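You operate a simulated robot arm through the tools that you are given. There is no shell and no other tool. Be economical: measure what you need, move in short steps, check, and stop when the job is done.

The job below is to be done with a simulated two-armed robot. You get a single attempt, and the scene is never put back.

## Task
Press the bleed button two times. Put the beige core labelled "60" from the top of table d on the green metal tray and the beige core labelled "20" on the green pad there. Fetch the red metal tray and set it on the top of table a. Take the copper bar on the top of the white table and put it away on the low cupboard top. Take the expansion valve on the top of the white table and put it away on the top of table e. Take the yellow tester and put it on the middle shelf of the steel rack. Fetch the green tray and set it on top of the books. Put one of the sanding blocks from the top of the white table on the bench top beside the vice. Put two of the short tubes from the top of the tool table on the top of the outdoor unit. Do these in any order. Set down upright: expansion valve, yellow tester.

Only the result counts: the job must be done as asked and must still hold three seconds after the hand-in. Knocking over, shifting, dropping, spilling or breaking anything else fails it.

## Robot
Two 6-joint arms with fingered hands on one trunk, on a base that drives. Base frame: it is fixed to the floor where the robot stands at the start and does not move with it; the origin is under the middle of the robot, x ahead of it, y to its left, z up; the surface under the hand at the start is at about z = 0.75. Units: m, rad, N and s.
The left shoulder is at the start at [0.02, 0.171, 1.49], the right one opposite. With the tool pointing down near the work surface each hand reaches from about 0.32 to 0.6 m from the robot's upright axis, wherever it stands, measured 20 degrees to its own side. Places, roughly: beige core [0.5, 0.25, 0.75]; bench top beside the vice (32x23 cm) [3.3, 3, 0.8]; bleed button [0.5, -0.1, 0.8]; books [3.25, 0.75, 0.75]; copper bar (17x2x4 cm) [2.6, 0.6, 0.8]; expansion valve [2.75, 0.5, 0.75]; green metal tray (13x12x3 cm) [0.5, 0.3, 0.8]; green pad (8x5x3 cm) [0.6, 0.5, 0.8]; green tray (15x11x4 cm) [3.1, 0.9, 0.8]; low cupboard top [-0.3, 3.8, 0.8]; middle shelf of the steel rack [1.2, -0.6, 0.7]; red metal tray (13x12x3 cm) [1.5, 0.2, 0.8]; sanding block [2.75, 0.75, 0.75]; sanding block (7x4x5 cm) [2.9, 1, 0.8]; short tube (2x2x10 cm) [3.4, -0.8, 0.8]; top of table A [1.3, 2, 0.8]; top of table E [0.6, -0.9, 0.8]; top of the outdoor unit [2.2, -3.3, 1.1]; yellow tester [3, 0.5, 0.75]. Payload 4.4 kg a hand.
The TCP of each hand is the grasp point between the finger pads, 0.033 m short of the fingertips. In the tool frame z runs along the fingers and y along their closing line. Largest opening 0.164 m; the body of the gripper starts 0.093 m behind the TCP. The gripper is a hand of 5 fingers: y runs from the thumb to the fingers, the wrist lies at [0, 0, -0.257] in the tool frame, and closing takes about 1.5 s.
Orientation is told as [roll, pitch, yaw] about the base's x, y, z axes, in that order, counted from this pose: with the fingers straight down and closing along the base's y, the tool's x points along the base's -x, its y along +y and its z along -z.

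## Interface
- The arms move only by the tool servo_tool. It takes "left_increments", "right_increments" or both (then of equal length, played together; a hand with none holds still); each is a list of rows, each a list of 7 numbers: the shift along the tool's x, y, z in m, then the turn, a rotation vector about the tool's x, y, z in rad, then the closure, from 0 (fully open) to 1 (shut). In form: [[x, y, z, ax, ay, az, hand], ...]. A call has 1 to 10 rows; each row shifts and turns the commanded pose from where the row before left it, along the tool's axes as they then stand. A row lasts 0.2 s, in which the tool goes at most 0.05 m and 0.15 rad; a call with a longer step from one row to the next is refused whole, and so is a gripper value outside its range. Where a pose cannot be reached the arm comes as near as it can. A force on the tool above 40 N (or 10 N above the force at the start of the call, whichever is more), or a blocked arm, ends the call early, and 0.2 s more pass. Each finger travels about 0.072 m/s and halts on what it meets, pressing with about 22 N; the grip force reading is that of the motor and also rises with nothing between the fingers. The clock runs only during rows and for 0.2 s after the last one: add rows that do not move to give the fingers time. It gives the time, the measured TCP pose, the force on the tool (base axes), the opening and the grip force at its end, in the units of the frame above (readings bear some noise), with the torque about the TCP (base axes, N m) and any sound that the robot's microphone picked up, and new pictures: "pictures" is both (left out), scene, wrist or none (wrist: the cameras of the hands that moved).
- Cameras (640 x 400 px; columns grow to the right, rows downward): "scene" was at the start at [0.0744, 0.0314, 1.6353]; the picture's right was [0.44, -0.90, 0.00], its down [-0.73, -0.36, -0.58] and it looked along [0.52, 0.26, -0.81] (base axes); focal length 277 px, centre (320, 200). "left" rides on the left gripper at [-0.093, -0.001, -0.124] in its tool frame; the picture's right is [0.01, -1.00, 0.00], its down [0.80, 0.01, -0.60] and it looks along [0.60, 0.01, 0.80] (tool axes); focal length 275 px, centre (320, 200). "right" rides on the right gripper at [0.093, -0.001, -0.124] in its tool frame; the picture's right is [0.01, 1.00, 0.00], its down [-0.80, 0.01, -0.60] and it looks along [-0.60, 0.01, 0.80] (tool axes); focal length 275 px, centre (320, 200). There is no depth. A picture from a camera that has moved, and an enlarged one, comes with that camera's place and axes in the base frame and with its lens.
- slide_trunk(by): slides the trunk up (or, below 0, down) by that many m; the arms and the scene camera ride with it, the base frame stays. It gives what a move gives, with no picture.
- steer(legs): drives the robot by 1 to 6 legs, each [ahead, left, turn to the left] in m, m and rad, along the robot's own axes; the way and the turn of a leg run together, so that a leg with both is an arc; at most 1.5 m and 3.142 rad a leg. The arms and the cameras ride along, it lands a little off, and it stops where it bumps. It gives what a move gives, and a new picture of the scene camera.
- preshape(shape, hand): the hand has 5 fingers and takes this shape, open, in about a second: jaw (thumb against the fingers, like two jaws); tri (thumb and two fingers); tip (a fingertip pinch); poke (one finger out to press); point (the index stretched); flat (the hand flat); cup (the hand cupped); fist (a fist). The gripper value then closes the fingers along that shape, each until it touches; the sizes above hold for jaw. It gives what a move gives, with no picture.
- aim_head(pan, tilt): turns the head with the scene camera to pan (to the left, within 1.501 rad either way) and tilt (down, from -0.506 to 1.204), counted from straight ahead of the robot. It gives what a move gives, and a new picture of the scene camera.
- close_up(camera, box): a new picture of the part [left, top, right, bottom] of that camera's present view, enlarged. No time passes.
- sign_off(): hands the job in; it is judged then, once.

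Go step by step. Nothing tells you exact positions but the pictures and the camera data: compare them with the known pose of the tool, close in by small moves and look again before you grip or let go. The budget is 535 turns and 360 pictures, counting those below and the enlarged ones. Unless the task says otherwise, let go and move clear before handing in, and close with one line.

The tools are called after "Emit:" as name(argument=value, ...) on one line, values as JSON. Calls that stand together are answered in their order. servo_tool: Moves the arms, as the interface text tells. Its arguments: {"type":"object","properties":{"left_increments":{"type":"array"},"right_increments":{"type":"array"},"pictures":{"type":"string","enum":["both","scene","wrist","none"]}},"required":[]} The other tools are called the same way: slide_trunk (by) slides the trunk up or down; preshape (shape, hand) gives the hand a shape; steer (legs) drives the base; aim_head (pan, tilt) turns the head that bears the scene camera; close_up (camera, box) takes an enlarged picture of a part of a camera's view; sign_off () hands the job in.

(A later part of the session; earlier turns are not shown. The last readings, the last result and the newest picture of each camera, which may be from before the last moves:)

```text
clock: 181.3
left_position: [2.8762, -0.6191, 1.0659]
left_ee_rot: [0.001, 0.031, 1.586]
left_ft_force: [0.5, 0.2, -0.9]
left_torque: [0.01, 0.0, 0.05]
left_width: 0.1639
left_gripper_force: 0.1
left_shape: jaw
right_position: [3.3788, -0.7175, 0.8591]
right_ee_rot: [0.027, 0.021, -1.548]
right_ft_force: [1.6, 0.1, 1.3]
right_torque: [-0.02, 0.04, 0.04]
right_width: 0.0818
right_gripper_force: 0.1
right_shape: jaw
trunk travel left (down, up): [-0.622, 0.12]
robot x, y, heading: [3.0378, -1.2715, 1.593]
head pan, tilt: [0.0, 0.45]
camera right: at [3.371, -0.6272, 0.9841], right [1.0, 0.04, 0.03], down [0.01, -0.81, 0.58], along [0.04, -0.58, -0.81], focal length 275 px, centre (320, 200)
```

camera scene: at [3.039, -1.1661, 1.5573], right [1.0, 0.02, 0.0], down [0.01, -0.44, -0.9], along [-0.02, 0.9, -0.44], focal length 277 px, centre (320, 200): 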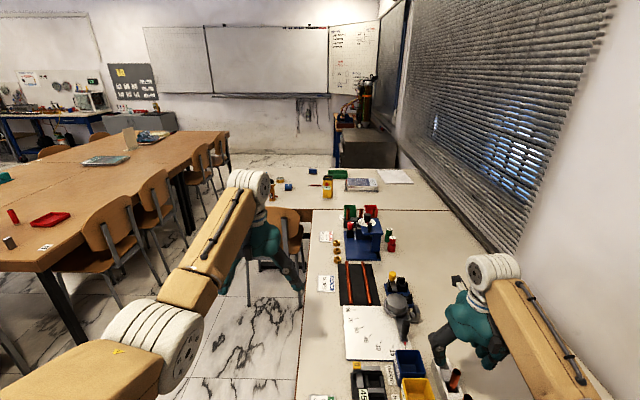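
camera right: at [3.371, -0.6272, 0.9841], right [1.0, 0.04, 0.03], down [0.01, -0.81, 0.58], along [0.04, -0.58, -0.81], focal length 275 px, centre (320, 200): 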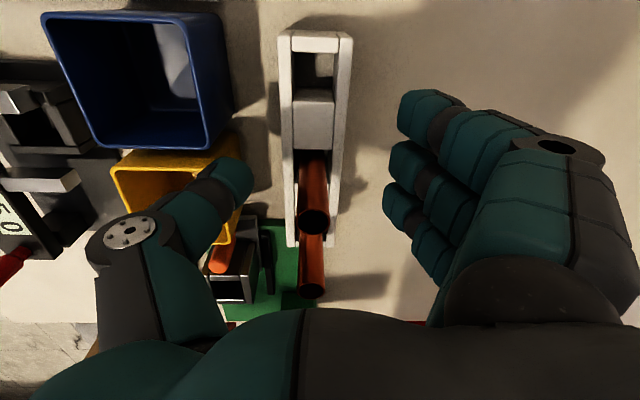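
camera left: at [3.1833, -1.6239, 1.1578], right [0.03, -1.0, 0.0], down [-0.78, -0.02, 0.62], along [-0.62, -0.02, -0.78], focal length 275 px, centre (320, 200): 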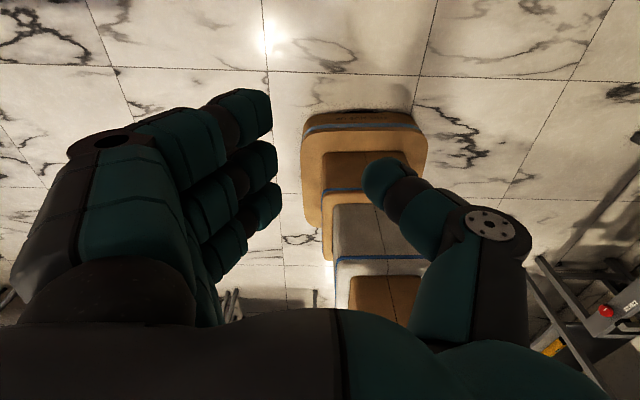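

Emit:
servo_tool(right_increments=[[-0.004, -0.002, 0, 0, 0, 0, 0.6], [0, 0, 0, 0, 0, 0, 0.95], [0, 0, 0, 0, 0, 0, 0.95], [0, 0, 0, 0, 0, 0, 0.95], [0, 0, 0, 0, 0, 0, 0.95], [0, 0, 0, 0, 0, 0, 0.95]], pictures="none")

Emit:
servo_tool(right_increments=[[0, 0, -0.02, 0, 0, 0, 0.95], [0, 0, -0.03, 0, 0, 0, 0.95], [0, 0, -0.03, 0, 0, 0, 0.95], [0, 0, -0.03, 0, 0, 0, 0.95]], pictures="wrist")

```text
clock: 182.7
left_position: [2.8757, -0.6195, 1.065]
left_ee_rot: [0.0, 0.031, 1.585]
left_ft_force: [1.0, 0.1, 0.3]
left_torque: [0.0, -0.05, -0.02]
left_width: 0.1638
left_gripper_force: 0.0
left_shape: jaw
right_position: [3.374, -0.7214, 0.8591]
right_ee_rot: [0.024, 0.021, -1.546]
right_ft_force: [-0.5, 0.6, 0.9]
right_torque: [0.01, -0.01, 0.0]
right_width: 0.0073
right_gripper_force: 21.7
right_shape: jaw
trunk travel left (down, up): [-0.622, 0.12]
robot x, y, heading: [3.0419, -1.2692, 1.591]
head pan, tilt: [0.0, 0.45]
```

```text
clock: 183.7
left_position: [2.8762, -0.6188, 1.0652]
left_ee_rot: [-0.002, 0.032, 1.586]
left_ft_force: [0.3, 0.5, 0.5]
left_torque: [-0.01, 0.03, -0.02]
left_width: 0.164
left_gripper_force: 0.0
left_shape: jaw
right_position: [3.3733, -0.7259, 0.9678]
right_ee_rot: [0.024, 0.024, -1.544]
right_ft_force: [0.1, -0.1, -1.0]
right_torque: [0.02, -0.02, 0.01]
right_width: 0.0075
right_gripper_force: 21.6
right_shape: jaw
trunk travel left (down, up): [-0.622, 0.12]
robot x, y, heading: [3.0398, -1.2687, 1.593]
head pan, tilt: [0.0, 0.45]
camera right: at [3.3675, -0.6346, 1.0939], right [1.0, 0.04, 0.02], down [0.02, -0.81, 0.58], along [0.04, -0.58, -0.81], focal length 275 px, centre (320, 200)
```

right: 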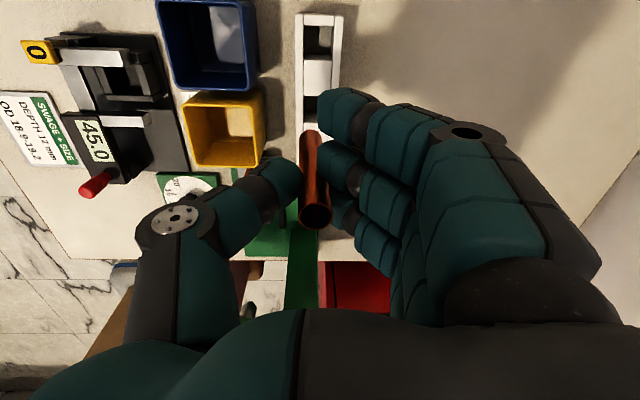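

Second tube held. Same route back to the unit, 15 cm further left for this one.

Emit:
slide_trunk(by=0.12)

Emit:
servo_tool(right_increments=[[0, 0, -0.03, 0, 0, 0, 0.95], [-0.01, 0, -0.03, 0, 0, 0, 0.95], [-0.01, 0, -0.03, 0, 0, 0, 0.95], [-0.01, 0, -0.03, 0, 0, 0, 0.95], [-0.01, 0, -0.03, 0, 0, 0, 0.95]], pictures="none")

Emit:
steer(legs=[[-0.5, 0.25, 0], [-0.4, 0.3, 0], [0, 0, -1.58], [0, 0, -1.58]])

```text
clock: 185.2
left_position: [2.8757, -0.6188, 1.1843]
left_ee_rot: [0.003, 0.031, 1.588]
left_ft_force: [0.1, 0.3, 0.6]
left_torque: [0.02, -0.03, 0.01]
left_width: 0.1638
left_gripper_force: 0.1
left_shape: jaw
right_position: [3.3708, -0.724, 1.088]
right_ee_rot: [0.024, 0.021, -1.546]
right_ft_force: [-0.2, 0.3, -0.4]
right_torque: [0.04, 0.0, -0.01]
right_width: 0.0074
right_gripper_force: 22.5
right_shape: jaw
trunk travel left (down, up): [-0.742, 0.0]
robot x, y, heading: [3.0451, -1.271, 1.589]
head pan, tilt: [0.0, 0.45]
```

```text
clock: 186.4
left_position: [2.8768, -0.6194, 1.1852]
left_ee_rot: [0.001, 0.03, 1.586]
left_ft_force: [-0.2, 0.1, 0.0]
left_torque: [0.0, -0.01, -0.01]
left_width: 0.1639
left_gripper_force: 0.1
left_shape: jaw
right_position: [3.431, -0.6977, 1.1367]
right_ee_rot: [0.023, 0.025, -1.548]
right_ft_force: [-0.3, -0.1, -1.1]
right_torque: [-0.01, -0.01, 0.04]
right_width: 0.0072
right_gripper_force: 21.9
right_shape: jaw
right hand out of reach, approached as far as the arm can: row 1, 2, 3, 4, 5
trunk travel left (down, up): [-0.742, 0.0]
robot x, y, heading: [3.0438, -1.2676, 1.59]
head pan, tilt: [0.0, 0.45]
```

```text
clock: 199.9
left_position: [2.6572, -2.844, 1.1853]
left_ee_rot: [0.001, 0.03, -1.587]
left_ft_force: [0.2, 0.6, 0.0]
left_torque: [0.0, 0.02, 0.01]
left_width: 0.1638
left_gripper_force: 0.1
left_shape: jaw
right_position: [2.1063, -2.7486, 1.137]
right_ee_rot: [0.022, 0.025, 1.56]
right_ft_force: [-0.1, 0.3, 0.0]
right_torque: [-0.01, -0.03, 0.03]
right_width: 0.0069
right_gripper_force: 22.4
right_shape: jaw
trunk travel left (down, up): [-0.742, 0.0]
robot x, y, heading: [2.5124, -2.1895, -1.587]
head pan, tilt: [0.0, 0.45]
camera scene: at [2.5094, -2.2937, 1.6772], right [-1.0, 0.01, 0.0], down [0.01, 0.44, -0.9], along [-0.01, -0.9, -0.44], focal length 277 px, centre (320, 200)
```

scene: 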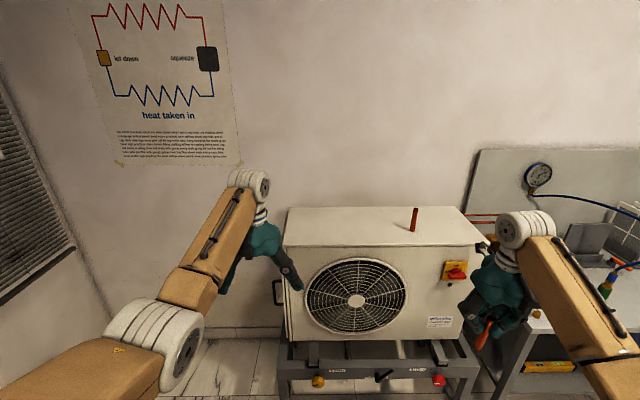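

Emit:
servo_tool(right_increments=[[0.03, 0, -0.025, 0, 0, 0, 0.95], [0.03, 0, -0.025, 0, 0, 0, 0.95], [0.025, 0, -0.025, 0, 0, 0, 0.95], [0.02, 0, -0.02, 0, 0, 0, 0.95]], pictures="none")

```text
clock: 200.9
left_position: [2.6578, -2.8443, 1.1855]
left_ee_rot: [-0.001, 0.03, -1.589]
left_ft_force: [0.7, -0.1, -0.4]
left_torque: [0.02, 0.06, -0.01]
left_width: 0.1636
left_gripper_force: 0.1
left_shape: jaw
right_position: [2.1079, -2.8525, 1.2331]
right_ee_rot: [0.024, 0.024, 1.561]
right_ft_force: [-0.3, 0.4, 0.0]
right_torque: [-0.02, 0.0, -0.04]
right_width: 0.0071
right_gripper_force: 22.2
right_shape: jaw
trunk travel left (down, up): [-0.742, 0.0]
robot x, y, heading: [2.5111, -2.192, -1.587]
head pan, tilt: [0.0, 0.45]
```

Emit:
steer(legs=[[0.39, 0.2, 0.015]])

Emit:
servo_tool(right_increments=[[0, 0, 0.02, 0, 0, 0, 0.95], [0, 0, 0.02, 0, 0, 0, 0.95]], pictures="wrist")

```text
clock: 203.6
left_position: [2.8828, -3.2348, 1.1847]
left_ee_rot: [-0.001, 0.031, -1.554]
left_ft_force: [0.5, -0.9, 0.4]
left_torque: [-0.03, 0.06, 0.01]
left_width: 0.1638
left_gripper_force: 0.1
left_shape: jaw
right_position: [2.3327, -3.2615, 1.2334]
right_ee_rot: [0.021, 0.025, 1.597]
right_ft_force: [0.1, -0.6, -0.9]
right_torque: [0.01, 0.02, -0.01]
right_width: 0.0071
right_gripper_force: 21.8
right_shape: jaw
trunk travel left (down, up): [-0.742, 0.0]
robot x, y, heading: [2.7183, -2.5868, -1.549]
head pan, tilt: [0.0, 0.45]
camera scene: at [2.7176, -2.6893, 1.6772], right [-1.0, -0.02, 0.0], down [-0.01, 0.44, -0.9], along [0.02, -0.9, -0.44], focal length 277 px, centre (320, 200)
```

scene: 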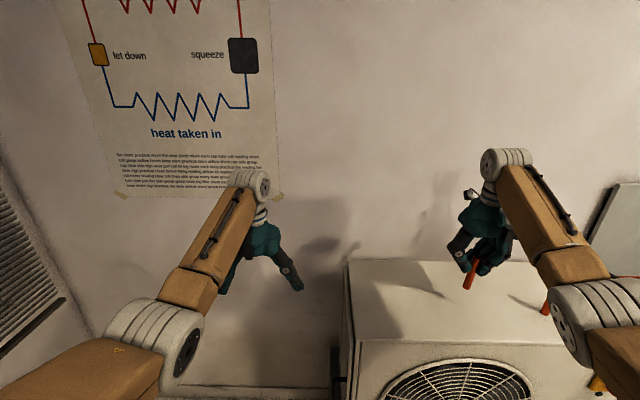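

```text
clock: 204.2
left_position: [2.8832, -3.2353, 1.184]
left_ee_rot: [0.002, 0.031, -1.556]
left_ft_force: [0.1, -0.4, 0.2]
left_torque: [0.03, 0.01, 0.01]
left_width: 0.164
left_gripper_force: 0.1
left_shape: jaw
right_position: [2.332, -3.263, 1.1919]
right_ee_rot: [0.022, 0.024, 1.596]
right_ft_force: [0.4, 0.3, -0.3]
right_torque: [0.05, -0.01, 0.01]
right_width: 0.0069
right_gripper_force: 22.0
right_shape: jaw
trunk travel left (down, up): [-0.742, 0.0]
robot x, y, heading: [2.7134, -2.5851, -1.545]
head pan, tilt: [0.0, 0.45]
camera right: at [2.3393, -3.3521, 1.3164], right [-1.0, -0.04, 0.02], down [-0.02, 0.81, 0.58], along [-0.04, 0.58, -0.81], focal length 275 px, centre (320, 200)
```

right: 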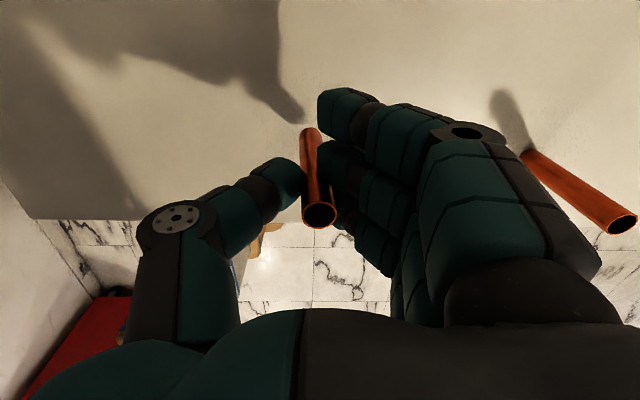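

Emit:
servo_tool(right_increments=[[0, 0, 0.012, 0, 0, 0, 0.95], [0, 0, 0.005, 0, 0, 0, 0.95]], pictures="none")

Emit:
servo_tool(right_increments=[[0, 0, 0.003, 0, 0, 0, 0.95]], pictures="none")

```text
clock: 204.8
left_position: [2.883, -3.2347, 1.1857]
left_ee_rot: [0.001, 0.03, -1.553]
left_ft_force: [0.2, -0.4, 0.0]
left_torque: [0.01, 0.05, -0.02]
left_width: 0.1639
left_gripper_force: 0.0
left_shape: jaw
right_position: [2.3332, -3.2618, 1.1741]
right_ee_rot: [0.024, 0.025, 1.595]
right_ft_force: [-0.2, -0.2, -1.4]
right_torque: [0.01, -0.02, -0.01]
right_width: 0.007
right_gripper_force: 21.6
right_shape: jaw
trunk travel left (down, up): [-0.742, 0.0]
robot x, y, heading: [2.7169, -2.5839, -1.547]
head pan, tilt: [0.0, 0.45]
```

```text
clock: 205.2
left_position: [2.882, -3.2351, 1.1855]
left_ee_rot: [0.0, 0.032, -1.553]
left_ft_force: [-0.7, 0.5, 0.5]
left_torque: [-0.01, -0.02, 0.02]
left_width: 0.1639
left_gripper_force: 0.2
left_shape: jaw
right_position: [2.3335, -3.2625, 1.1732]
right_ee_rot: [0.024, 0.024, 1.596]
right_ft_force: [-0.9, 0.8, -0.9]
right_torque: [0.0, 0.01, -0.01]
right_width: 0.0067
right_gripper_force: 22.4
right_shape: jaw
trunk travel left (down, up): [-0.742, 0.0]
robot x, y, heading: [2.7166, -2.5856, -1.555]
head pan, tilt: [0.0, 0.45]
```

Emit:
servo_tool(right_increments=[[0, 0, 0.003, 0, 0, 0, 0.95], [0, 0, 0.002, 0, 0, 0, 0.95]], pictures="none")

```text
clock: 205.8
left_position: [2.8834, -3.2332, 1.1848]
left_ee_rot: [-0.001, 0.033, -1.554]
left_ft_force: [-0.3, 0.4, -0.8]
left_torque: [-0.02, -0.02, 0.04]
left_width: 0.1635
left_gripper_force: 0.1
left_shape: jaw
right_position: [2.332, -3.2612, 1.1685]
right_ee_rot: [0.024, 0.025, 1.595]
right_ft_force: [0.3, 0.4, -0.9]
right_torque: [0.0, 0.03, -0.01]
right_width: 0.0069
right_gripper_force: 22.2
right_shape: jaw
trunk travel left (down, up): [-0.742, 0.0]
robot x, y, heading: [2.7192, -2.5844, -1.552]
head pan, tilt: [0.0, 0.45]
```

Emit:
servo_tool(right_increments=[[0, 0, 0.002, 0, 0, 0, 0.95]], pictures="none")

```text
clock: 206.2
left_position: [2.8845, -3.2327, 1.1849]
left_ee_rot: [0.001, 0.032, -1.553]
left_ft_force: [-0.5, 0.4, -0.7]
left_torque: [-0.01, 0.0, 0.0]
left_width: 0.1638
left_gripper_force: 0.0
left_shape: jaw
right_position: [2.3327, -3.2617, 1.1678]
right_ee_rot: [0.023, 0.028, 1.596]
right_ft_force: [0.6, -0.7, 6.1]
right_torque: [-0.02, 0.01, 0.03]
right_width: 0.007
right_gripper_force: 22.2
right_shape: jaw
trunk travel left (down, up): [-0.742, 0.0]
robot x, y, heading: [2.7145, -2.586, -1.546]
head pan, tilt: [0.0, 0.45]
```

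Contact. Release gently and raise.

Emit:
servo_tool(right_increments=[[0, 0, 0, 0, 0, 0, 0.88], [0, 0, 0, 0, 0, 0, 0.84], [0, 0, 0, 0, 0, 0, 0.8], [0, 0, 0, 0, 0, 0, 0.75], [0, 0, 0, 0, 0, 0, 0.68], [0, 0, 0, 0, 0, 0, 0.6], [0, 0, 0, 0, 0, 0, 0.5], [0, 0, -0.02, 0, 0, 0, 0.5], [0, 0, -0.02, 0, 0, 0, 0.5], [0, 0, -0.02, 0, 0, 0, 0.5]], pictures="both")

```text
clock: 208.4
left_position: [2.8837, -3.2344, 1.1856]
left_ee_rot: [0.0, 0.031, -1.553]
left_ft_force: [1.7, 0.2, 0.0]
left_torque: [-0.01, 0.01, -0.03]
left_width: 0.1638
left_gripper_force: 0.0
left_shape: jaw
right_position: [2.3362, -3.2595, 1.2285]
right_ee_rot: [0.023, 0.025, 1.594]
right_ft_force: [1.2, -0.4, 0.0]
right_torque: [-0.01, 0.02, 0.0]
right_width: 0.0809
right_gripper_force: 0.1
right_shape: jaw
trunk travel left (down, up): [-0.742, 0.0]
robot x, y, heading: [2.7152, -2.5885, -1.554]
head pan, tilt: [0.0, 0.45]
camera scene: at [2.7178, -2.6886, 1.6773], right [-1.0, -0.02, 0.0], down [-0.01, 0.44, -0.9], along [0.02, -0.9, -0.44], focal length 277 px, centre (320, 200)
camera right: at [2.3418, -3.3487, 1.3536], right [-1.0, -0.04, 0.02], down [-0.02, 0.81, 0.58], along [-0.04, 0.58, -0.81], focal length 275 px, centre (320, 200)
```

scene: 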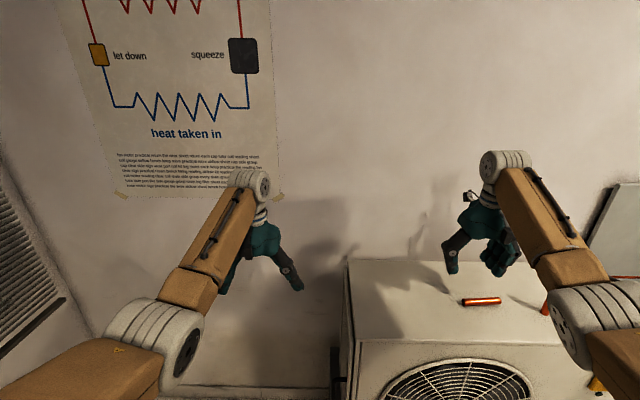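
right: 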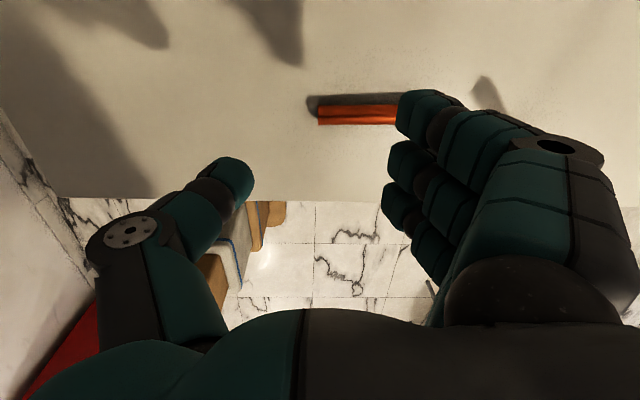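

The second tube tipped over but lies on the unit's top. I'll check that it is at rest.

Emit:
servo_tool(right_increments=[[0, 0, 0, 0, 0, 0, 0.5], [0, 0, 0, 0, 0, 0, 0.5], [0, 0, 0, 0, 0, 0, 0.5], [0, 0, 0, 0, 0, 0, 0.5], [0, 0, 0, 0, 0, 0, 0.5]], pictures="wrist")

```text
clock: 209.6
left_position: [2.8833, -3.2343, 1.1841]
left_ee_rot: [0.001, 0.032, -1.554]
left_ft_force: [0.4, -0.7, -0.6]
left_torque: [-0.02, 0.0, 0.0]
left_width: 0.1637
left_gripper_force: 0.0
left_shape: jaw
right_position: [2.3348, -3.259, 1.2274]
right_ee_rot: [0.024, 0.025, 1.596]
right_ft_force: [-0.2, -0.4, -0.1]
right_torque: [0.01, -0.02, 0.01]
right_width: 0.081
right_gripper_force: 0.1
right_shape: jaw
trunk travel left (down, up): [-0.742, 0.0]
robot x, y, heading: [2.7146, -2.5834, -1.552]
head pan, tilt: [0.0, 0.45]
camera right: at [2.3414, -3.349, 1.3529], right [-1.0, -0.04, 0.02], down [-0.02, 0.81, 0.58], along [-0.04, 0.58, -0.81], focal length 275 px, centre (320, 200)
```

right: 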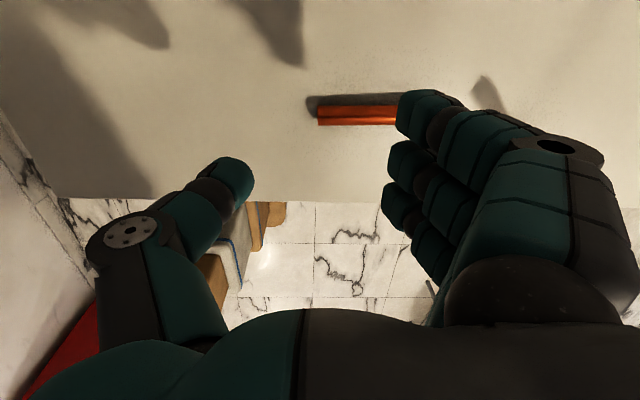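

Tube is at rest. Next I head to the aisle south of the white table.

Emit:
steer(legs=[[-0.45, 0, 0], [0, 0, 1.56], [0, 0, 1.56], [1.2, 0.3, 0], [0.3, 0.1, 0]])

Emit:
aim_head(pan=-0.4, tilt=0.75)

```text
clock: 227.2
left_position: [2.3753, 0.0393, 1.1852]
left_ee_rot: [0.001, 0.031, 1.466]
left_ft_force: [0.2, 0.3, 0.0]
left_torque: [-0.03, -0.01, 0.01]
left_width: 0.1639
left_gripper_force: 0.0
left_shape: jaw
right_position: [2.9226, -0.0037, 1.2274]
right_ee_rot: [0.024, 0.025, -1.667]
right_ft_force: [0.4, 0.1, -0.6]
right_torque: [-0.03, 0.02, -0.01]
right_width: 0.0811
right_gripper_force: 0.0
right_shape: jaw
trunk travel left (down, up): [-0.742, 0.0]
robot x, y, heading: [2.4626, -0.6249, 1.467]
head pan, tilt: [0.0, 0.45]
camera scene: at [2.4714, -0.5247, 1.6772], right [0.99, -0.1, 0.0], down [-0.04, -0.43, -0.9], along [0.09, 0.9, -0.44], focal length 277 px, centre (320, 200)
```

scene: 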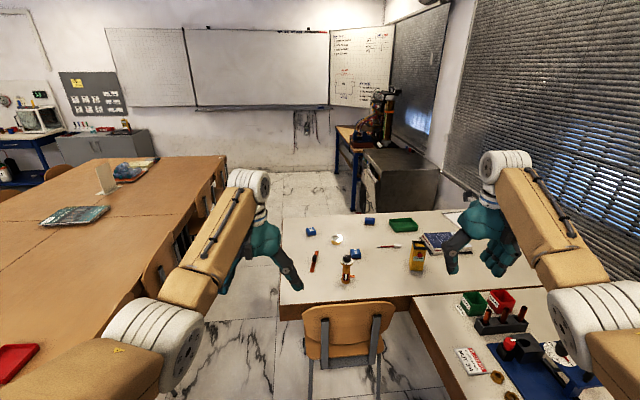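

```text
clock: 228.0
left_position: [2.3755, 0.0374, 1.1854]
left_ee_rot: [-0.001, 0.031, 1.467]
left_ft_force: [0.3, 0.1, 0.5]
left_torque: [0.04, -0.01, 0.0]
left_width: 0.1641
left_gripper_force: 0.0
left_shape: jaw
right_position: [2.9225, -0.0028, 1.2288]
right_ee_rot: [0.023, 0.022, -1.667]
right_ft_force: [-0.6, 0.3, -0.2]
right_torque: [0.03, 0.02, 0.0]
right_width: 0.0812
right_gripper_force: 0.1
right_shape: jaw
trunk travel left (down, up): [-0.742, 0.0]
robot x, y, heading: [2.4646, -0.626, 1.476]
head pan, tilt: [-0.4, 0.75]
camera scene: at [2.5021, -0.5446, 1.6509], right [0.88, -0.48, 0.0], down [-0.33, -0.6, -0.73], along [0.35, 0.64, -0.68], focal length 277 px, centre (320, 200)
```

scene: 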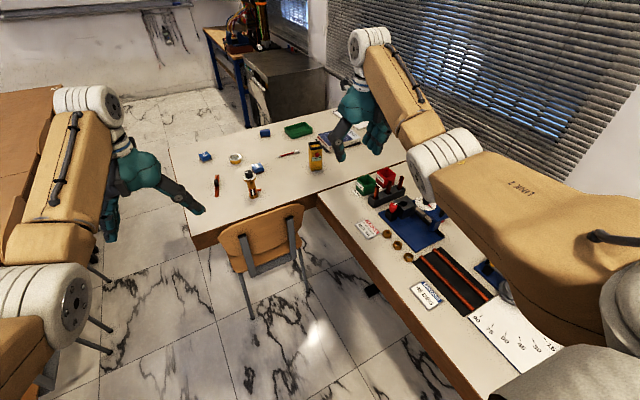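

Tester is near (3.06, 0.52), valve (2.69, 0.49), copper bar (2.55, 0.61). Zooming in to see their shapes.

Emit:
close_up(camera="scene", box=[190, 110, 350, 210])

```text
4.00 times, centred on (270, 160) of scene
camera zoom: at [2.5021, -0.5446, 1.6509], right [0.88, -0.48, 0.0], down [-0.33, -0.6, -0.73], along [0.35, 0.64, -0.68], focal length 1107 px, centre (520, 360)
```

zoom: 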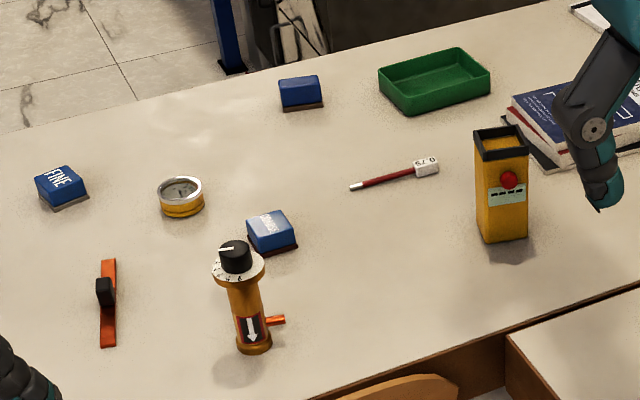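

Before grasping, I look at the steel rack to the west to plan how the tester must be held.

Emit:
aim_head(pan=1.5, tilt=0.6)

```text
clock: 229.9
left_position: [2.3751, 0.0378, 1.1851]
left_ee_rot: [0.001, 0.031, 1.466]
left_ft_force: [0.3, 1.2, 1.0]
left_torque: [0.01, -0.02, 0.02]
left_width: 0.1638
left_gripper_force: 0.1
left_shape: jaw
right_position: [2.922, -0.0043, 1.228]
right_ee_rot: [0.023, 0.025, -1.667]
right_ft_force: [-0.1, 0.4, -0.5]
right_torque: [0.0, 0.01, -0.02]
right_width: 0.0812
right_gripper_force: 0.0
right_shape: jaw
trunk travel left (down, up): [-0.742, 0.0]
robot x, y, heading: [2.4615, -0.6278, 1.47]
head pan, tilt: [1.499, 0.6]
camera scene: at [2.3753, -0.6016, 1.6637], right [0.17, 0.99, 0.0], down [0.56, -0.1, -0.83], along [-0.81, 0.14, -0.56], focal length 277 px, centre (320, 200)
```

scene: 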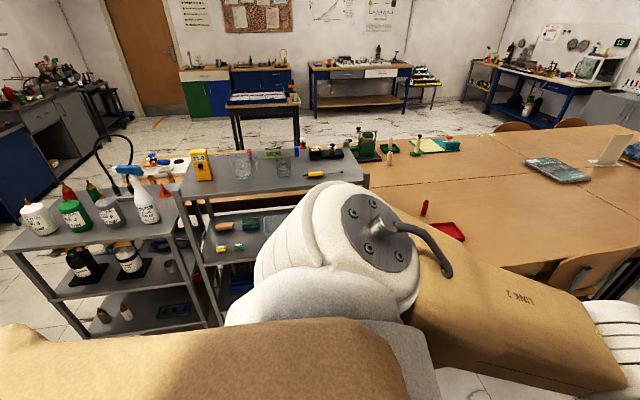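

The rack's middle shelf is at about z 0.68 under a top at 1.06, so the tester must be grasped with the hand tilted toward horizontal. Driving to the grasping place south of the white table.

Emit:
steer(legs=[[0.52, -0.07, 0.1]])

Emit:
aim_head(pan=-0.4, tilt=0.85)

```text
clock: 233.0
left_position: [2.4315, 0.5585, 1.1852]
left_ee_rot: [0.001, 0.032, 1.538]
left_ft_force: [0.7, -0.1, -0.7]
left_torque: [0.03, -0.05, 0.01]
left_width: 0.164
left_gripper_force: 0.0
left_shape: jaw
right_position: [2.9823, 0.5589, 1.2264]
right_ee_rot: [0.022, 0.026, -1.594]
right_ft_force: [1.1, 0.2, -0.4]
right_torque: [-0.05, 0.01, -0.01]
right_width: 0.0811
right_gripper_force: 0.0
right_shape: jaw
trunk travel left (down, up): [-0.742, 0.0]
robot x, y, heading: [2.567, -0.0989, 1.543]
head pan, tilt: [1.499, 0.6]
camera scene: at [2.4782, -0.0781, 1.6637], right [0.1, 1.0, 0.0], down [0.56, -0.06, -0.83], along [-0.82, 0.08, -0.56], focal length 277 px, centre (320, 200)
```

scene: 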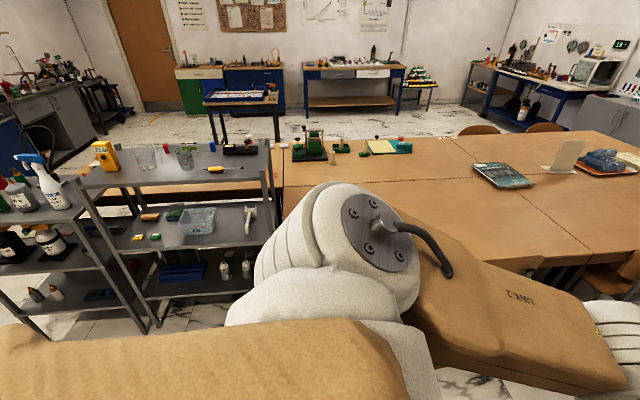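

```text
clock: 234.9
left_position: [2.4322, 0.5591, 1.1845]
left_ee_rot: [0.0, 0.032, 1.538]
left_ft_force: [0.1, -0.5, -0.5]
left_torque: [0.01, -0.01, 0.0]
left_width: 0.1639
left_gripper_force: 0.1
left_shape: jaw
right_position: [2.9809, 0.5586, 1.2273]
right_ee_rot: [0.024, 0.025, -1.596]
right_ft_force: [-0.2, -0.2, 0.7]
right_torque: [0.03, 0.0, 0.03]
right_width: 0.0812
right_gripper_force: 0.0
right_shape: jaw
trunk travel left (down, up): [-0.742, 0.0]
robot x, y, heading: [2.5661, -0.0963, 1.546]
head pan, tilt: [-0.4, 0.85]
camera scene: at [2.5985, -0.0162, 1.6428], right [0.91, -0.41, 0.0], down [-0.31, -0.68, -0.66], along [0.27, 0.6, -0.75], focal length 277 px, centre (320, 200)
```

scene: 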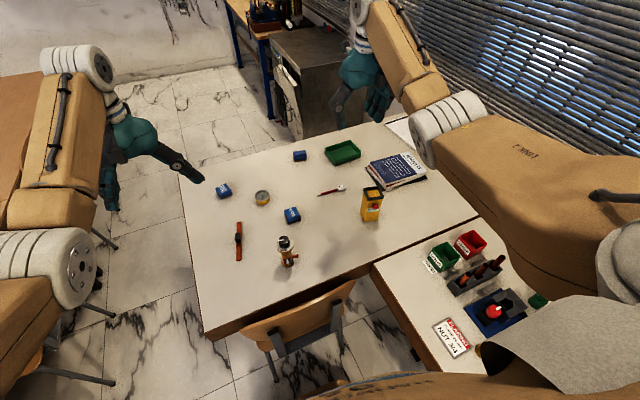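

Emit:
close_up(camera="scene", box=[220, 140, 430, 280])

```text
2.86 times, centred on (325, 210) of scene
camera zoom: at [2.5985, -0.0162, 1.6428], right [0.91, -0.41, 0.0], down [-0.31, -0.68, -0.66], along [0.27, 0.6, -0.75], focal length 791 px, centre (306, 171)
```

zoom: 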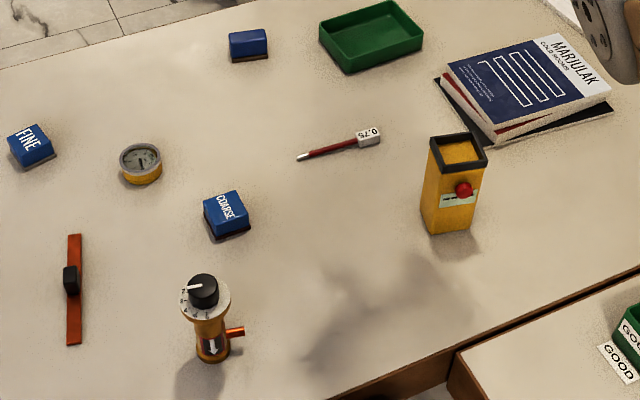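

The tester's box is about 6×5×13 cm at (3.07, 0.55). I tilt the right hand ~60° forward while lowering it short of the tester.

Emit:
servo_tool(right_increments=[[0, 0, 0, 0, 0, 0.14, 0.2], [-0.018, 0, 0.04, 0, 0.15, 0, 0.2], [-0.024, 0, 0.037, 0, 0.15, 0, 0.2], [-0.029, 0, 0.033, 0, 0.15, 0, 0.2], [-0.033, 0, 0.028, 0, 0.15, 0, 0.2], [-0.038, 0, 0.023, 0, 0.15, 0, 0.2], [-0.04, 0, 0.017, 0, 0.15, 0, 0.2], [-0.042, 0, 0.011, 0, 0.15, 0, 0.2]], pictures="both")

```text
clock: 236.7
left_position: [2.4313, 0.5588, 1.1867]
left_ee_rot: [0.0, 0.03, 1.539]
left_ft_force: [0.5, 1.1, 0.1]
left_torque: [-0.01, -0.01, -0.03]
left_width: 0.164
left_gripper_force: 0.1
left_shape: jaw
right_position: [2.969, 0.4409, 0.9455]
right_ee_rot: [0.044, 1.079, -1.696]
right_ft_force: [-1.2, 0.8, 1.3]
right_torque: [-0.09, -0.02, 0.0]
right_width: 0.1308
right_gripper_force: 0.1
right_shape: jaw
trunk travel left (down, up): [-0.742, 0.0]
robot x, y, heading: [2.568, -0.0953, 1.541]
head pan, tilt: [-0.4, 0.85]
camera scene: at [2.5985, -0.0169, 1.6429], right [0.91, -0.41, 0.0], down [-0.31, -0.68, -0.66], along [0.27, 0.6, -0.75], focal length 277 px, centre (320, 200)
camera right: at [2.9545, 0.3772, 1.0848], right [0.99, -0.16, 0.03], down [-0.13, -0.9, -0.42], along [0.09, 0.41, -0.91], focal length 275 px, centre (320, 200)
```

scene: 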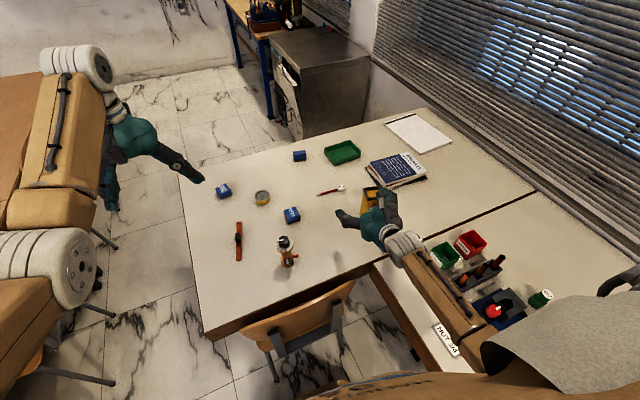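
right: 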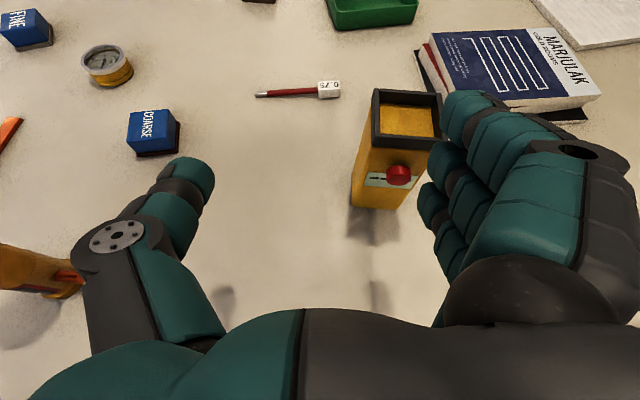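

Hand tilted well. Tester centre ≈(3.066, 0.531), top 0.883. Moving to the pre-grasp point in front of it.

Emit:
servo_tool(right_increments=[[-0.02, 0.027, 0.01, 0, 0, 0, 0.1], [-0.02, 0.027, 0.015, 0, 0, 0, 0.1], [-0.021, 0.027, 0.02, 0, 0, 0, 0.1]], pictures="both")

```text
clock: 237.5
left_position: [2.4333, 0.5597, 1.1846]
left_ee_rot: [0.001, 0.031, 1.539]
left_ft_force: [0.9, 1.3, -0.1]
left_torque: [0.01, 0.05, 0.0]
left_width: 0.1638
left_gripper_force: 0.1
left_shape: jaw
right_position: [3.0529, 0.4374, 0.8732]
right_ee_rot: [0.061, 1.075, -1.678]
right_ft_force: [0.4, 0.9, -0.5]
right_torque: [-0.01, 0.07, -0.03]
right_width: 0.1472
right_gripper_force: 0.1
right_shape: jaw
trunk travel left (down, up): [-0.742, 0.0]
robot x, y, heading: [2.5661, -0.0963, 1.545]
head pan, tilt: [-0.4, 0.85]
camera scene: at [2.5998, -0.0157, 1.6427], right [0.91, -0.41, 0.0], down [-0.31, -0.68, -0.66], along [0.27, 0.6, -0.75], focal length 277 px, centre (320, 200)
camera right: at [3.0376, 0.3746, 1.0121], right [0.99, -0.16, 0.04], down [-0.13, -0.9, -0.42], along [0.1, 0.41, -0.91], focal length 275 px, centre (320, 200)
```

scene: 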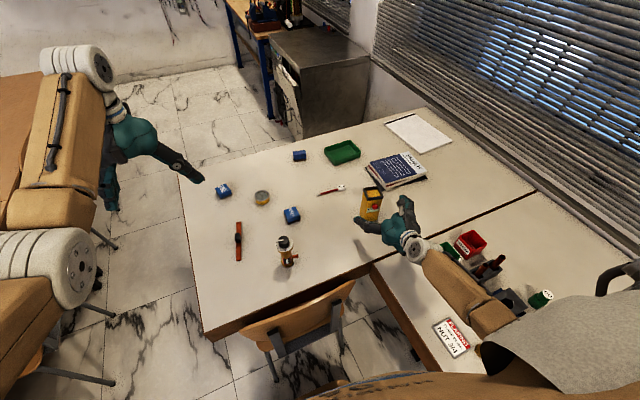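
right: 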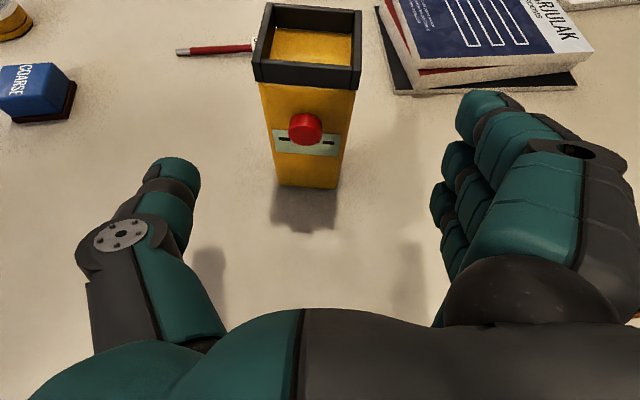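

Emit:
close_up(camera="scene", box=[340, 180, 580, 360])

```text
2.22 times, centred on (460, 270) of scene
camera zoom: at [2.5998, -0.0157, 1.6427], right [0.91, -0.41, 0.0], down [-0.31, -0.68, -0.66], along [0.27, 0.6, -0.75], focal length 615 px, centre (9, 44)
```

zoom: 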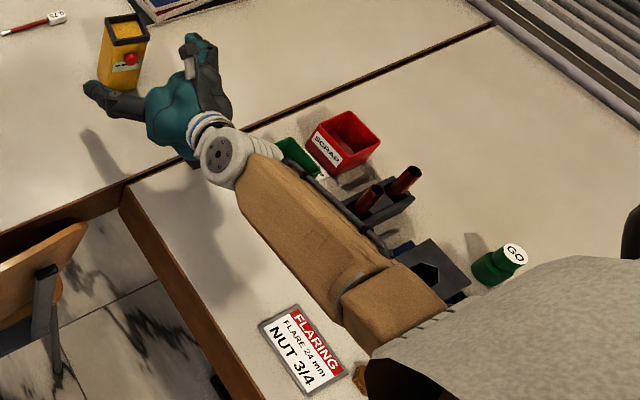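

Clearance looks fine. Advancing along the tool axis onto the tester.

Emit:
servo_tool(right_increments=[[0.001, -0.002, 0.035, 0, 0, 0, 0.1], [0.001, -0.002, 0.035, 0, 0, 0, 0.1], [0, 0, 0.03, 0, 0, 0, 0.1]], pictures="wrist")

Emit:
close_up(camera="scene", box=[340, 180, 580, 360])

```text
clock: 238.3
left_position: [2.4317, 0.5612, 1.1837]
left_ee_rot: [0.001, 0.034, 1.539]
left_ft_force: [-0.3, 0.0, -0.4]
left_torque: [-0.12, -0.03, -0.02]
left_width: 0.1636
left_gripper_force: 0.0
left_shape: jaw
right_position: [3.0546, 0.5042, 0.8365]
right_ee_rot: [0.067, 1.067, -1.659]
right_ft_force: [1.5, 0.2, 0.3]
right_torque: [0.05, 0.15, 0.04]
right_width: 0.1475
right_gripper_force: 0.0
right_shape: jaw
right hand out of reach, approached as far as the arm can: row 1, 2
trunk travel left (down, up): [-0.742, 0.0]
robot x, y, heading: [2.5654, -0.0927, 1.546]
head pan, tilt: [-0.4, 0.85]
camera right: at [3.0401, 0.4424, 0.9757], right [0.99, -0.14, 0.04], down [-0.11, -0.91, -0.41], along [0.1, 0.4, -0.91], focal length 275 px, centre (320, 200)
```

right: 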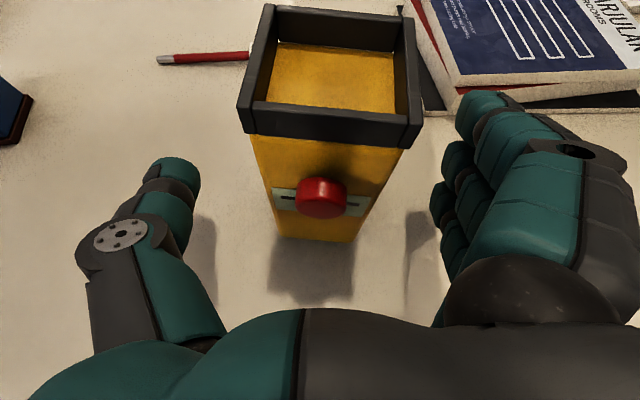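

```text
2.22 times, centred on (460, 270) of scene
camera zoom: at [2.5981, -0.0134, 1.6427], right [0.91, -0.41, 0.0], down [-0.31, -0.69, -0.66], along [0.27, 0.6, -0.75], focal length 615 px, centre (9, 44)
```

zoom: 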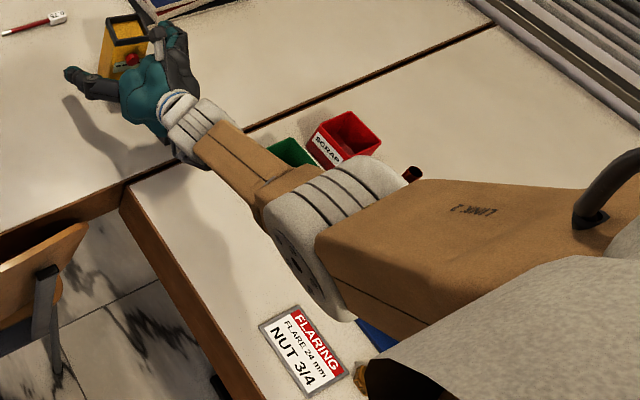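

The arm is stretched to its limit from this trunk height and the elbow swung low. I'll retreat, lower the trunk 0.15, and retry.

Emit:
servo_tool(right_increments=[[0, 0, -0.035, 0, 0, 0, 0.1], [0, 0, -0.035, 0, 0, 0, 0.1], [0.01, 0, -0.035, 0, 0, 0, 0.1], [0.035, 0, -0.02, 0, 0, 0, 0.1], [0.035, 0, -0.02, 0, 0, 0, 0.1], [0.035, 0, -0.02, 0, 0, 0, 0.1]], pictures="none")

Emit:
slide_trunk(by=-0.15)

Emit:
servo_tool(right_increments=[[0, 0, 0, 0, 0, 0, 0.1]], pictures="both")

```text
clock: 239.7
left_position: [2.4325, 0.5579, 1.1853]
left_ee_rot: [0.0, 0.03, 1.54]
left_ft_force: [-0.2, 0.1, -0.3]
left_torque: [0.03, -0.02, -0.02]
left_width: 0.1637
left_gripper_force: 0.1
left_shape: jaw
right_position: [3.0372, 0.4361, 0.9969]
right_ee_rot: [0.044, 1.077, -1.698]
right_ft_force: [0.1, -0.3, 0.5]
right_torque: [0.02, -0.01, -0.01]
right_width: 0.1476
right_gripper_force: 0.1
right_shape: jaw
right hand out of reach, approached as far as the arm can: row 2, 3
trunk travel left (down, up): [-0.742, 0.0]
robot x, y, heading: [2.5658, -0.0949, 1.543]
head pan, tilt: [-0.4, 0.85]
```

```text
clock: 241.4
left_position: [2.4322, 0.5592, 1.0346]
left_ee_rot: [-0.001, 0.029, 1.539]
left_ft_force: [0.3, -0.9, -0.5]
left_torque: [0.02, -0.01, -0.02]
left_width: 0.1637
left_gripper_force: 0.1
left_shape: jaw
right_position: [3.0379, 0.4361, 0.8458]
right_ee_rot: [0.04, 1.075, -1.698]
right_ft_force: [-0.2, -0.2, -0.6]
right_torque: [0.01, 0.03, 0.0]
right_width: 0.1472
right_gripper_force: 0.0
right_shape: jaw
trunk travel left (down, up): [-0.592, 0.15]
robot x, y, heading: [2.5669, -0.0977, 1.541]
head pan, tilt: [-0.4, 0.85]
```

```text
clock: 241.8
left_position: [2.4324, 0.5594, 1.0351]
left_ee_rot: [0.001, 0.032, 1.54]
left_ft_force: [0.8, 0.2, 0.1]
left_torque: [0.0, 0.0, -0.03]
left_width: 0.1639
left_gripper_force: 0.0
left_shape: jaw
right_position: [3.0375, 0.4351, 0.8449]
right_ee_rot: [0.042, 1.076, -1.698]
right_ft_force: [0.4, -0.2, -0.1]
right_torque: [0.03, 0.01, 0.01]
right_width: 0.1476
right_gripper_force: 0.1
right_shape: jaw
trunk travel left (down, up): [-0.592, 0.15]
robot x, y, heading: [2.5649, -0.0965, 1.544]
head pan, tilt: [-0.4, 0.85]
camera scene: at [2.5986, -0.0143, 1.4928], right [0.91, -0.41, 0.0], down [-0.31, -0.68, -0.66], along [0.27, 0.6, -0.75], focal length 277 px, centre (320, 200)
camera right: at [3.0234, 0.3722, 0.9851], right [0.99, -0.16, 0.03], down [-0.13, -0.9, -0.42], along [0.09, 0.41, -0.91], focal length 275 px, centre (320, 200)
```

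scene: 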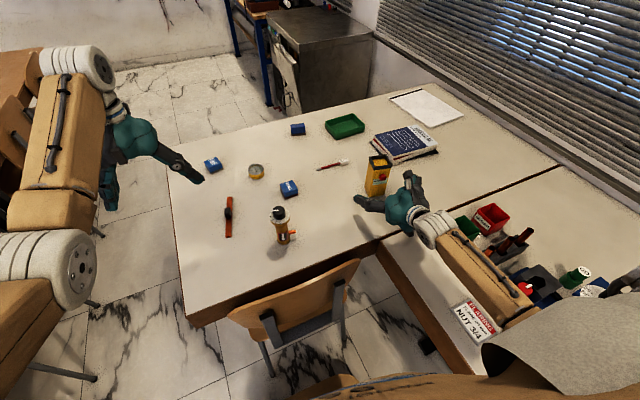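
right: 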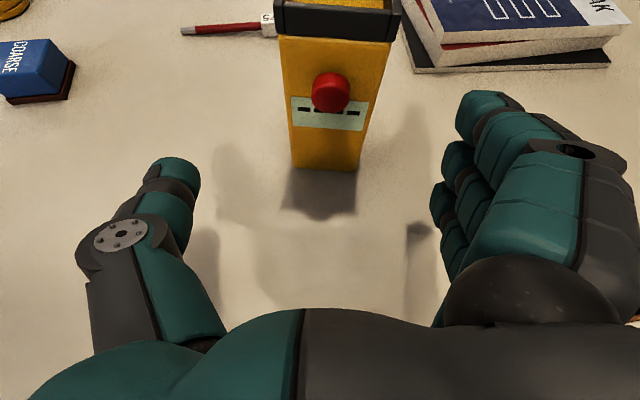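

Emit:
servo_tool(right_increments=[[0.009, 0.004, 0.032, 0, 0, 0, 0.1], [0.009, 0.004, 0.032, 0, 0, 0, 0.1], [0.009, 0.003, 0.03, 0, 0, 0, 0.1]], pictures="wrist")

Emit:
close_up(camera="scene", box=[340, 140, 580, 340])

```text
clock: 242.6
left_position: [2.4318, 0.5603, 1.0336]
left_ee_rot: [-0.002, 0.033, 1.539]
left_ft_force: [-0.1, 1.5, 0.3]
left_torque: [-0.02, 0.01, 0.0]
left_width: 0.1639
left_gripper_force: 0.0
left_shape: jaw
right_position: [3.0643, 0.528, 0.8234]
right_ee_rot: [0.039, 1.074, -1.699]
right_ft_force: [1.3, 0.3, -0.1]
right_torque: [0.02, 0.04, -0.01]
right_width: 0.1476
right_gripper_force: 0.1
right_shape: jaw
trunk travel left (down, up): [-0.592, 0.15]
robot x, y, heading: [2.5671, -0.0984, 1.546]
head pan, tilt: [-0.4, 0.85]
camera right: at [3.0508, 0.4641, 0.9631], right [0.99, -0.16, 0.03], down [-0.13, -0.9, -0.42], along [0.09, 0.41, -0.91], focal length 275 px, centre (320, 200)
```

right: 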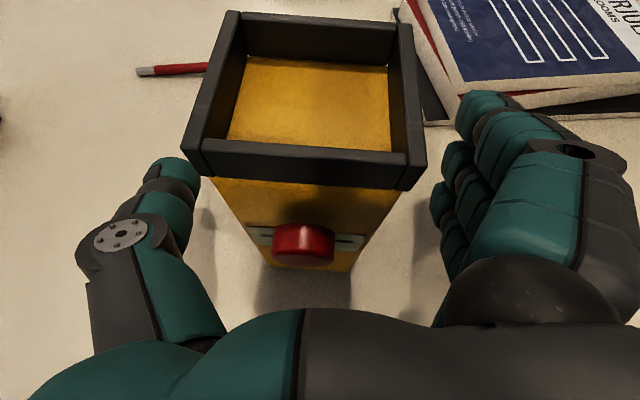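

```text
2.00 times, centred on (460, 240) of scene
camera zoom: at [2.5987, -0.0128, 1.4927], right [0.91, -0.41, 0.0], down [-0.31, -0.68, -0.66], along [0.27, 0.6, -0.75], focal length 554 px, centre (40, 120)
```

zoom: 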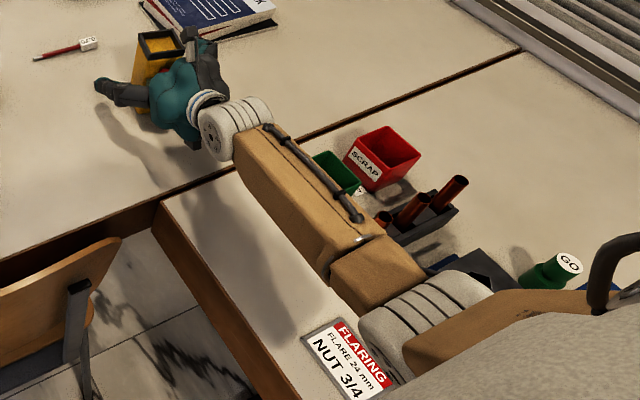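

Aligned around the tester. Closing.

Emit:
servo_tool(right_increments=[[0, 0, 0, 0, 0, 0, 0.9], [0, 0, 0, 0, 0, 0, 0.9], [0, 0, 0, 0, 0, 0, 0.9], [0, 0, 0, 0, 0, 0, 0.9], [0, 0, 0, 0, 0, 0, 0.9], [0, 0, 0, 0, 0, 0, 0.9]], pictures="wrist")

```text
clock: 244.0
left_position: [2.4321, 0.5597, 1.0349]
left_ee_rot: [0.0, 0.031, 1.54]
left_ft_force: [-0.3, -0.3, 0.3]
left_torque: [-0.01, 0.0, 0.0]
left_width: 0.1637
left_gripper_force: 0.1
left_shape: jaw
right_position: [3.065, 0.5267, 0.8254]
right_ee_rot: [0.042, 1.078, -1.698]
right_ft_force: [0.8, 0.2, 2.0]
right_torque: [0.03, 0.15, -0.05]
right_width: 0.0533
right_gripper_force: 18.0
right_shape: jaw
trunk travel left (down, up): [-0.592, 0.15]
robot x, y, heading: [2.5675, -0.098, 1.546]
head pan, tilt: [-0.4, 0.85]
camera right: at [3.0505, 0.4631, 0.9643], right [0.99, -0.16, 0.03], down [-0.13, -0.9, -0.42], along [0.09, 0.41, -0.91], focal length 275 px, centre (320, 200)
```

right: 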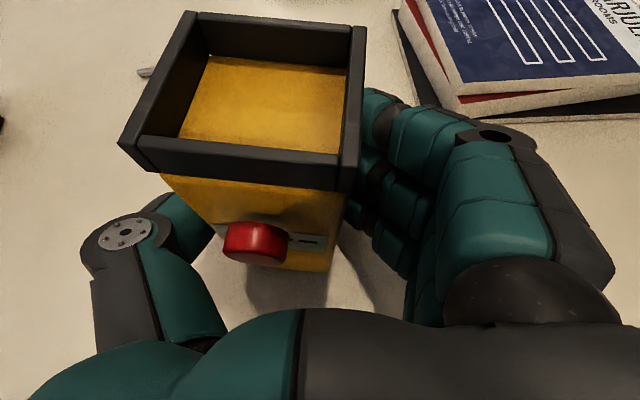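

Emit:
servo_tool(right_increments=[[0, 0, 0, 0, 0, 0, 0.95], [0, 0, 0, 0, 0, 0, 0.95], [0.0132, 0, -0.007, 0, 0, 0, 0.95], [0.0264, 0, -0.014, 0, 0, 0, 0.95], [0.0264, 0, -0.014, 0, 0, 0, 0.95], [0.0264, 0, -0.014, 0, 0, 0, 0.95]], pictures="both")

```text
clock: 245.4
left_position: [2.4316, 0.5591, 1.0356]
left_ee_rot: [0.0, 0.03, 1.539]
left_ft_force: [-0.2, 0.0, 0.2]
left_torque: [0.01, -0.03, 0.02]
left_width: 0.164
left_gripper_force: 0.0
left_shape: jaw
right_position: [3.0617, 0.5272, 0.9295]
right_ee_rot: [0.04, 1.075, -1.7]
right_ft_force: [0.0, -0.1, -2.7]
right_torque: [0.02, -0.07, 0.02]
right_width: 0.053
right_gripper_force: 22.0
right_shape: jaw
trunk travel left (down, up): [-0.592, 0.15]
robot x, y, heading: [2.5641, -0.0984, 1.544]
head pan, tilt: [-0.4, 0.85]
camera scene: at [2.5986, -0.0143, 1.4928], right [0.91, -0.41, 0.0], down [-0.31, -0.68, -0.66], along [0.27, 0.6, -0.75], focal length 277 px, centre (320, 200)
camera right: at [3.0475, 0.4646, 1.0687], right [0.99, -0.16, 0.03], down [-0.13, -0.9, -0.42], along [0.09, 0.41, -0.91], focal length 275 px, centre (320, 200)
```

scene: 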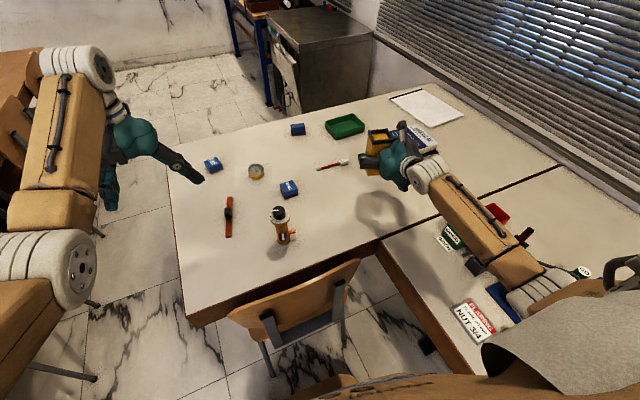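
right: 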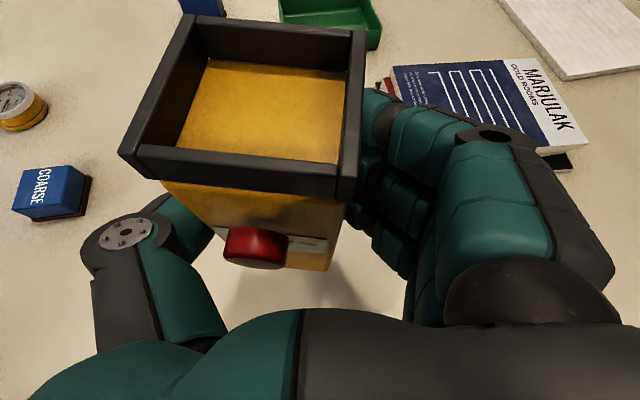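

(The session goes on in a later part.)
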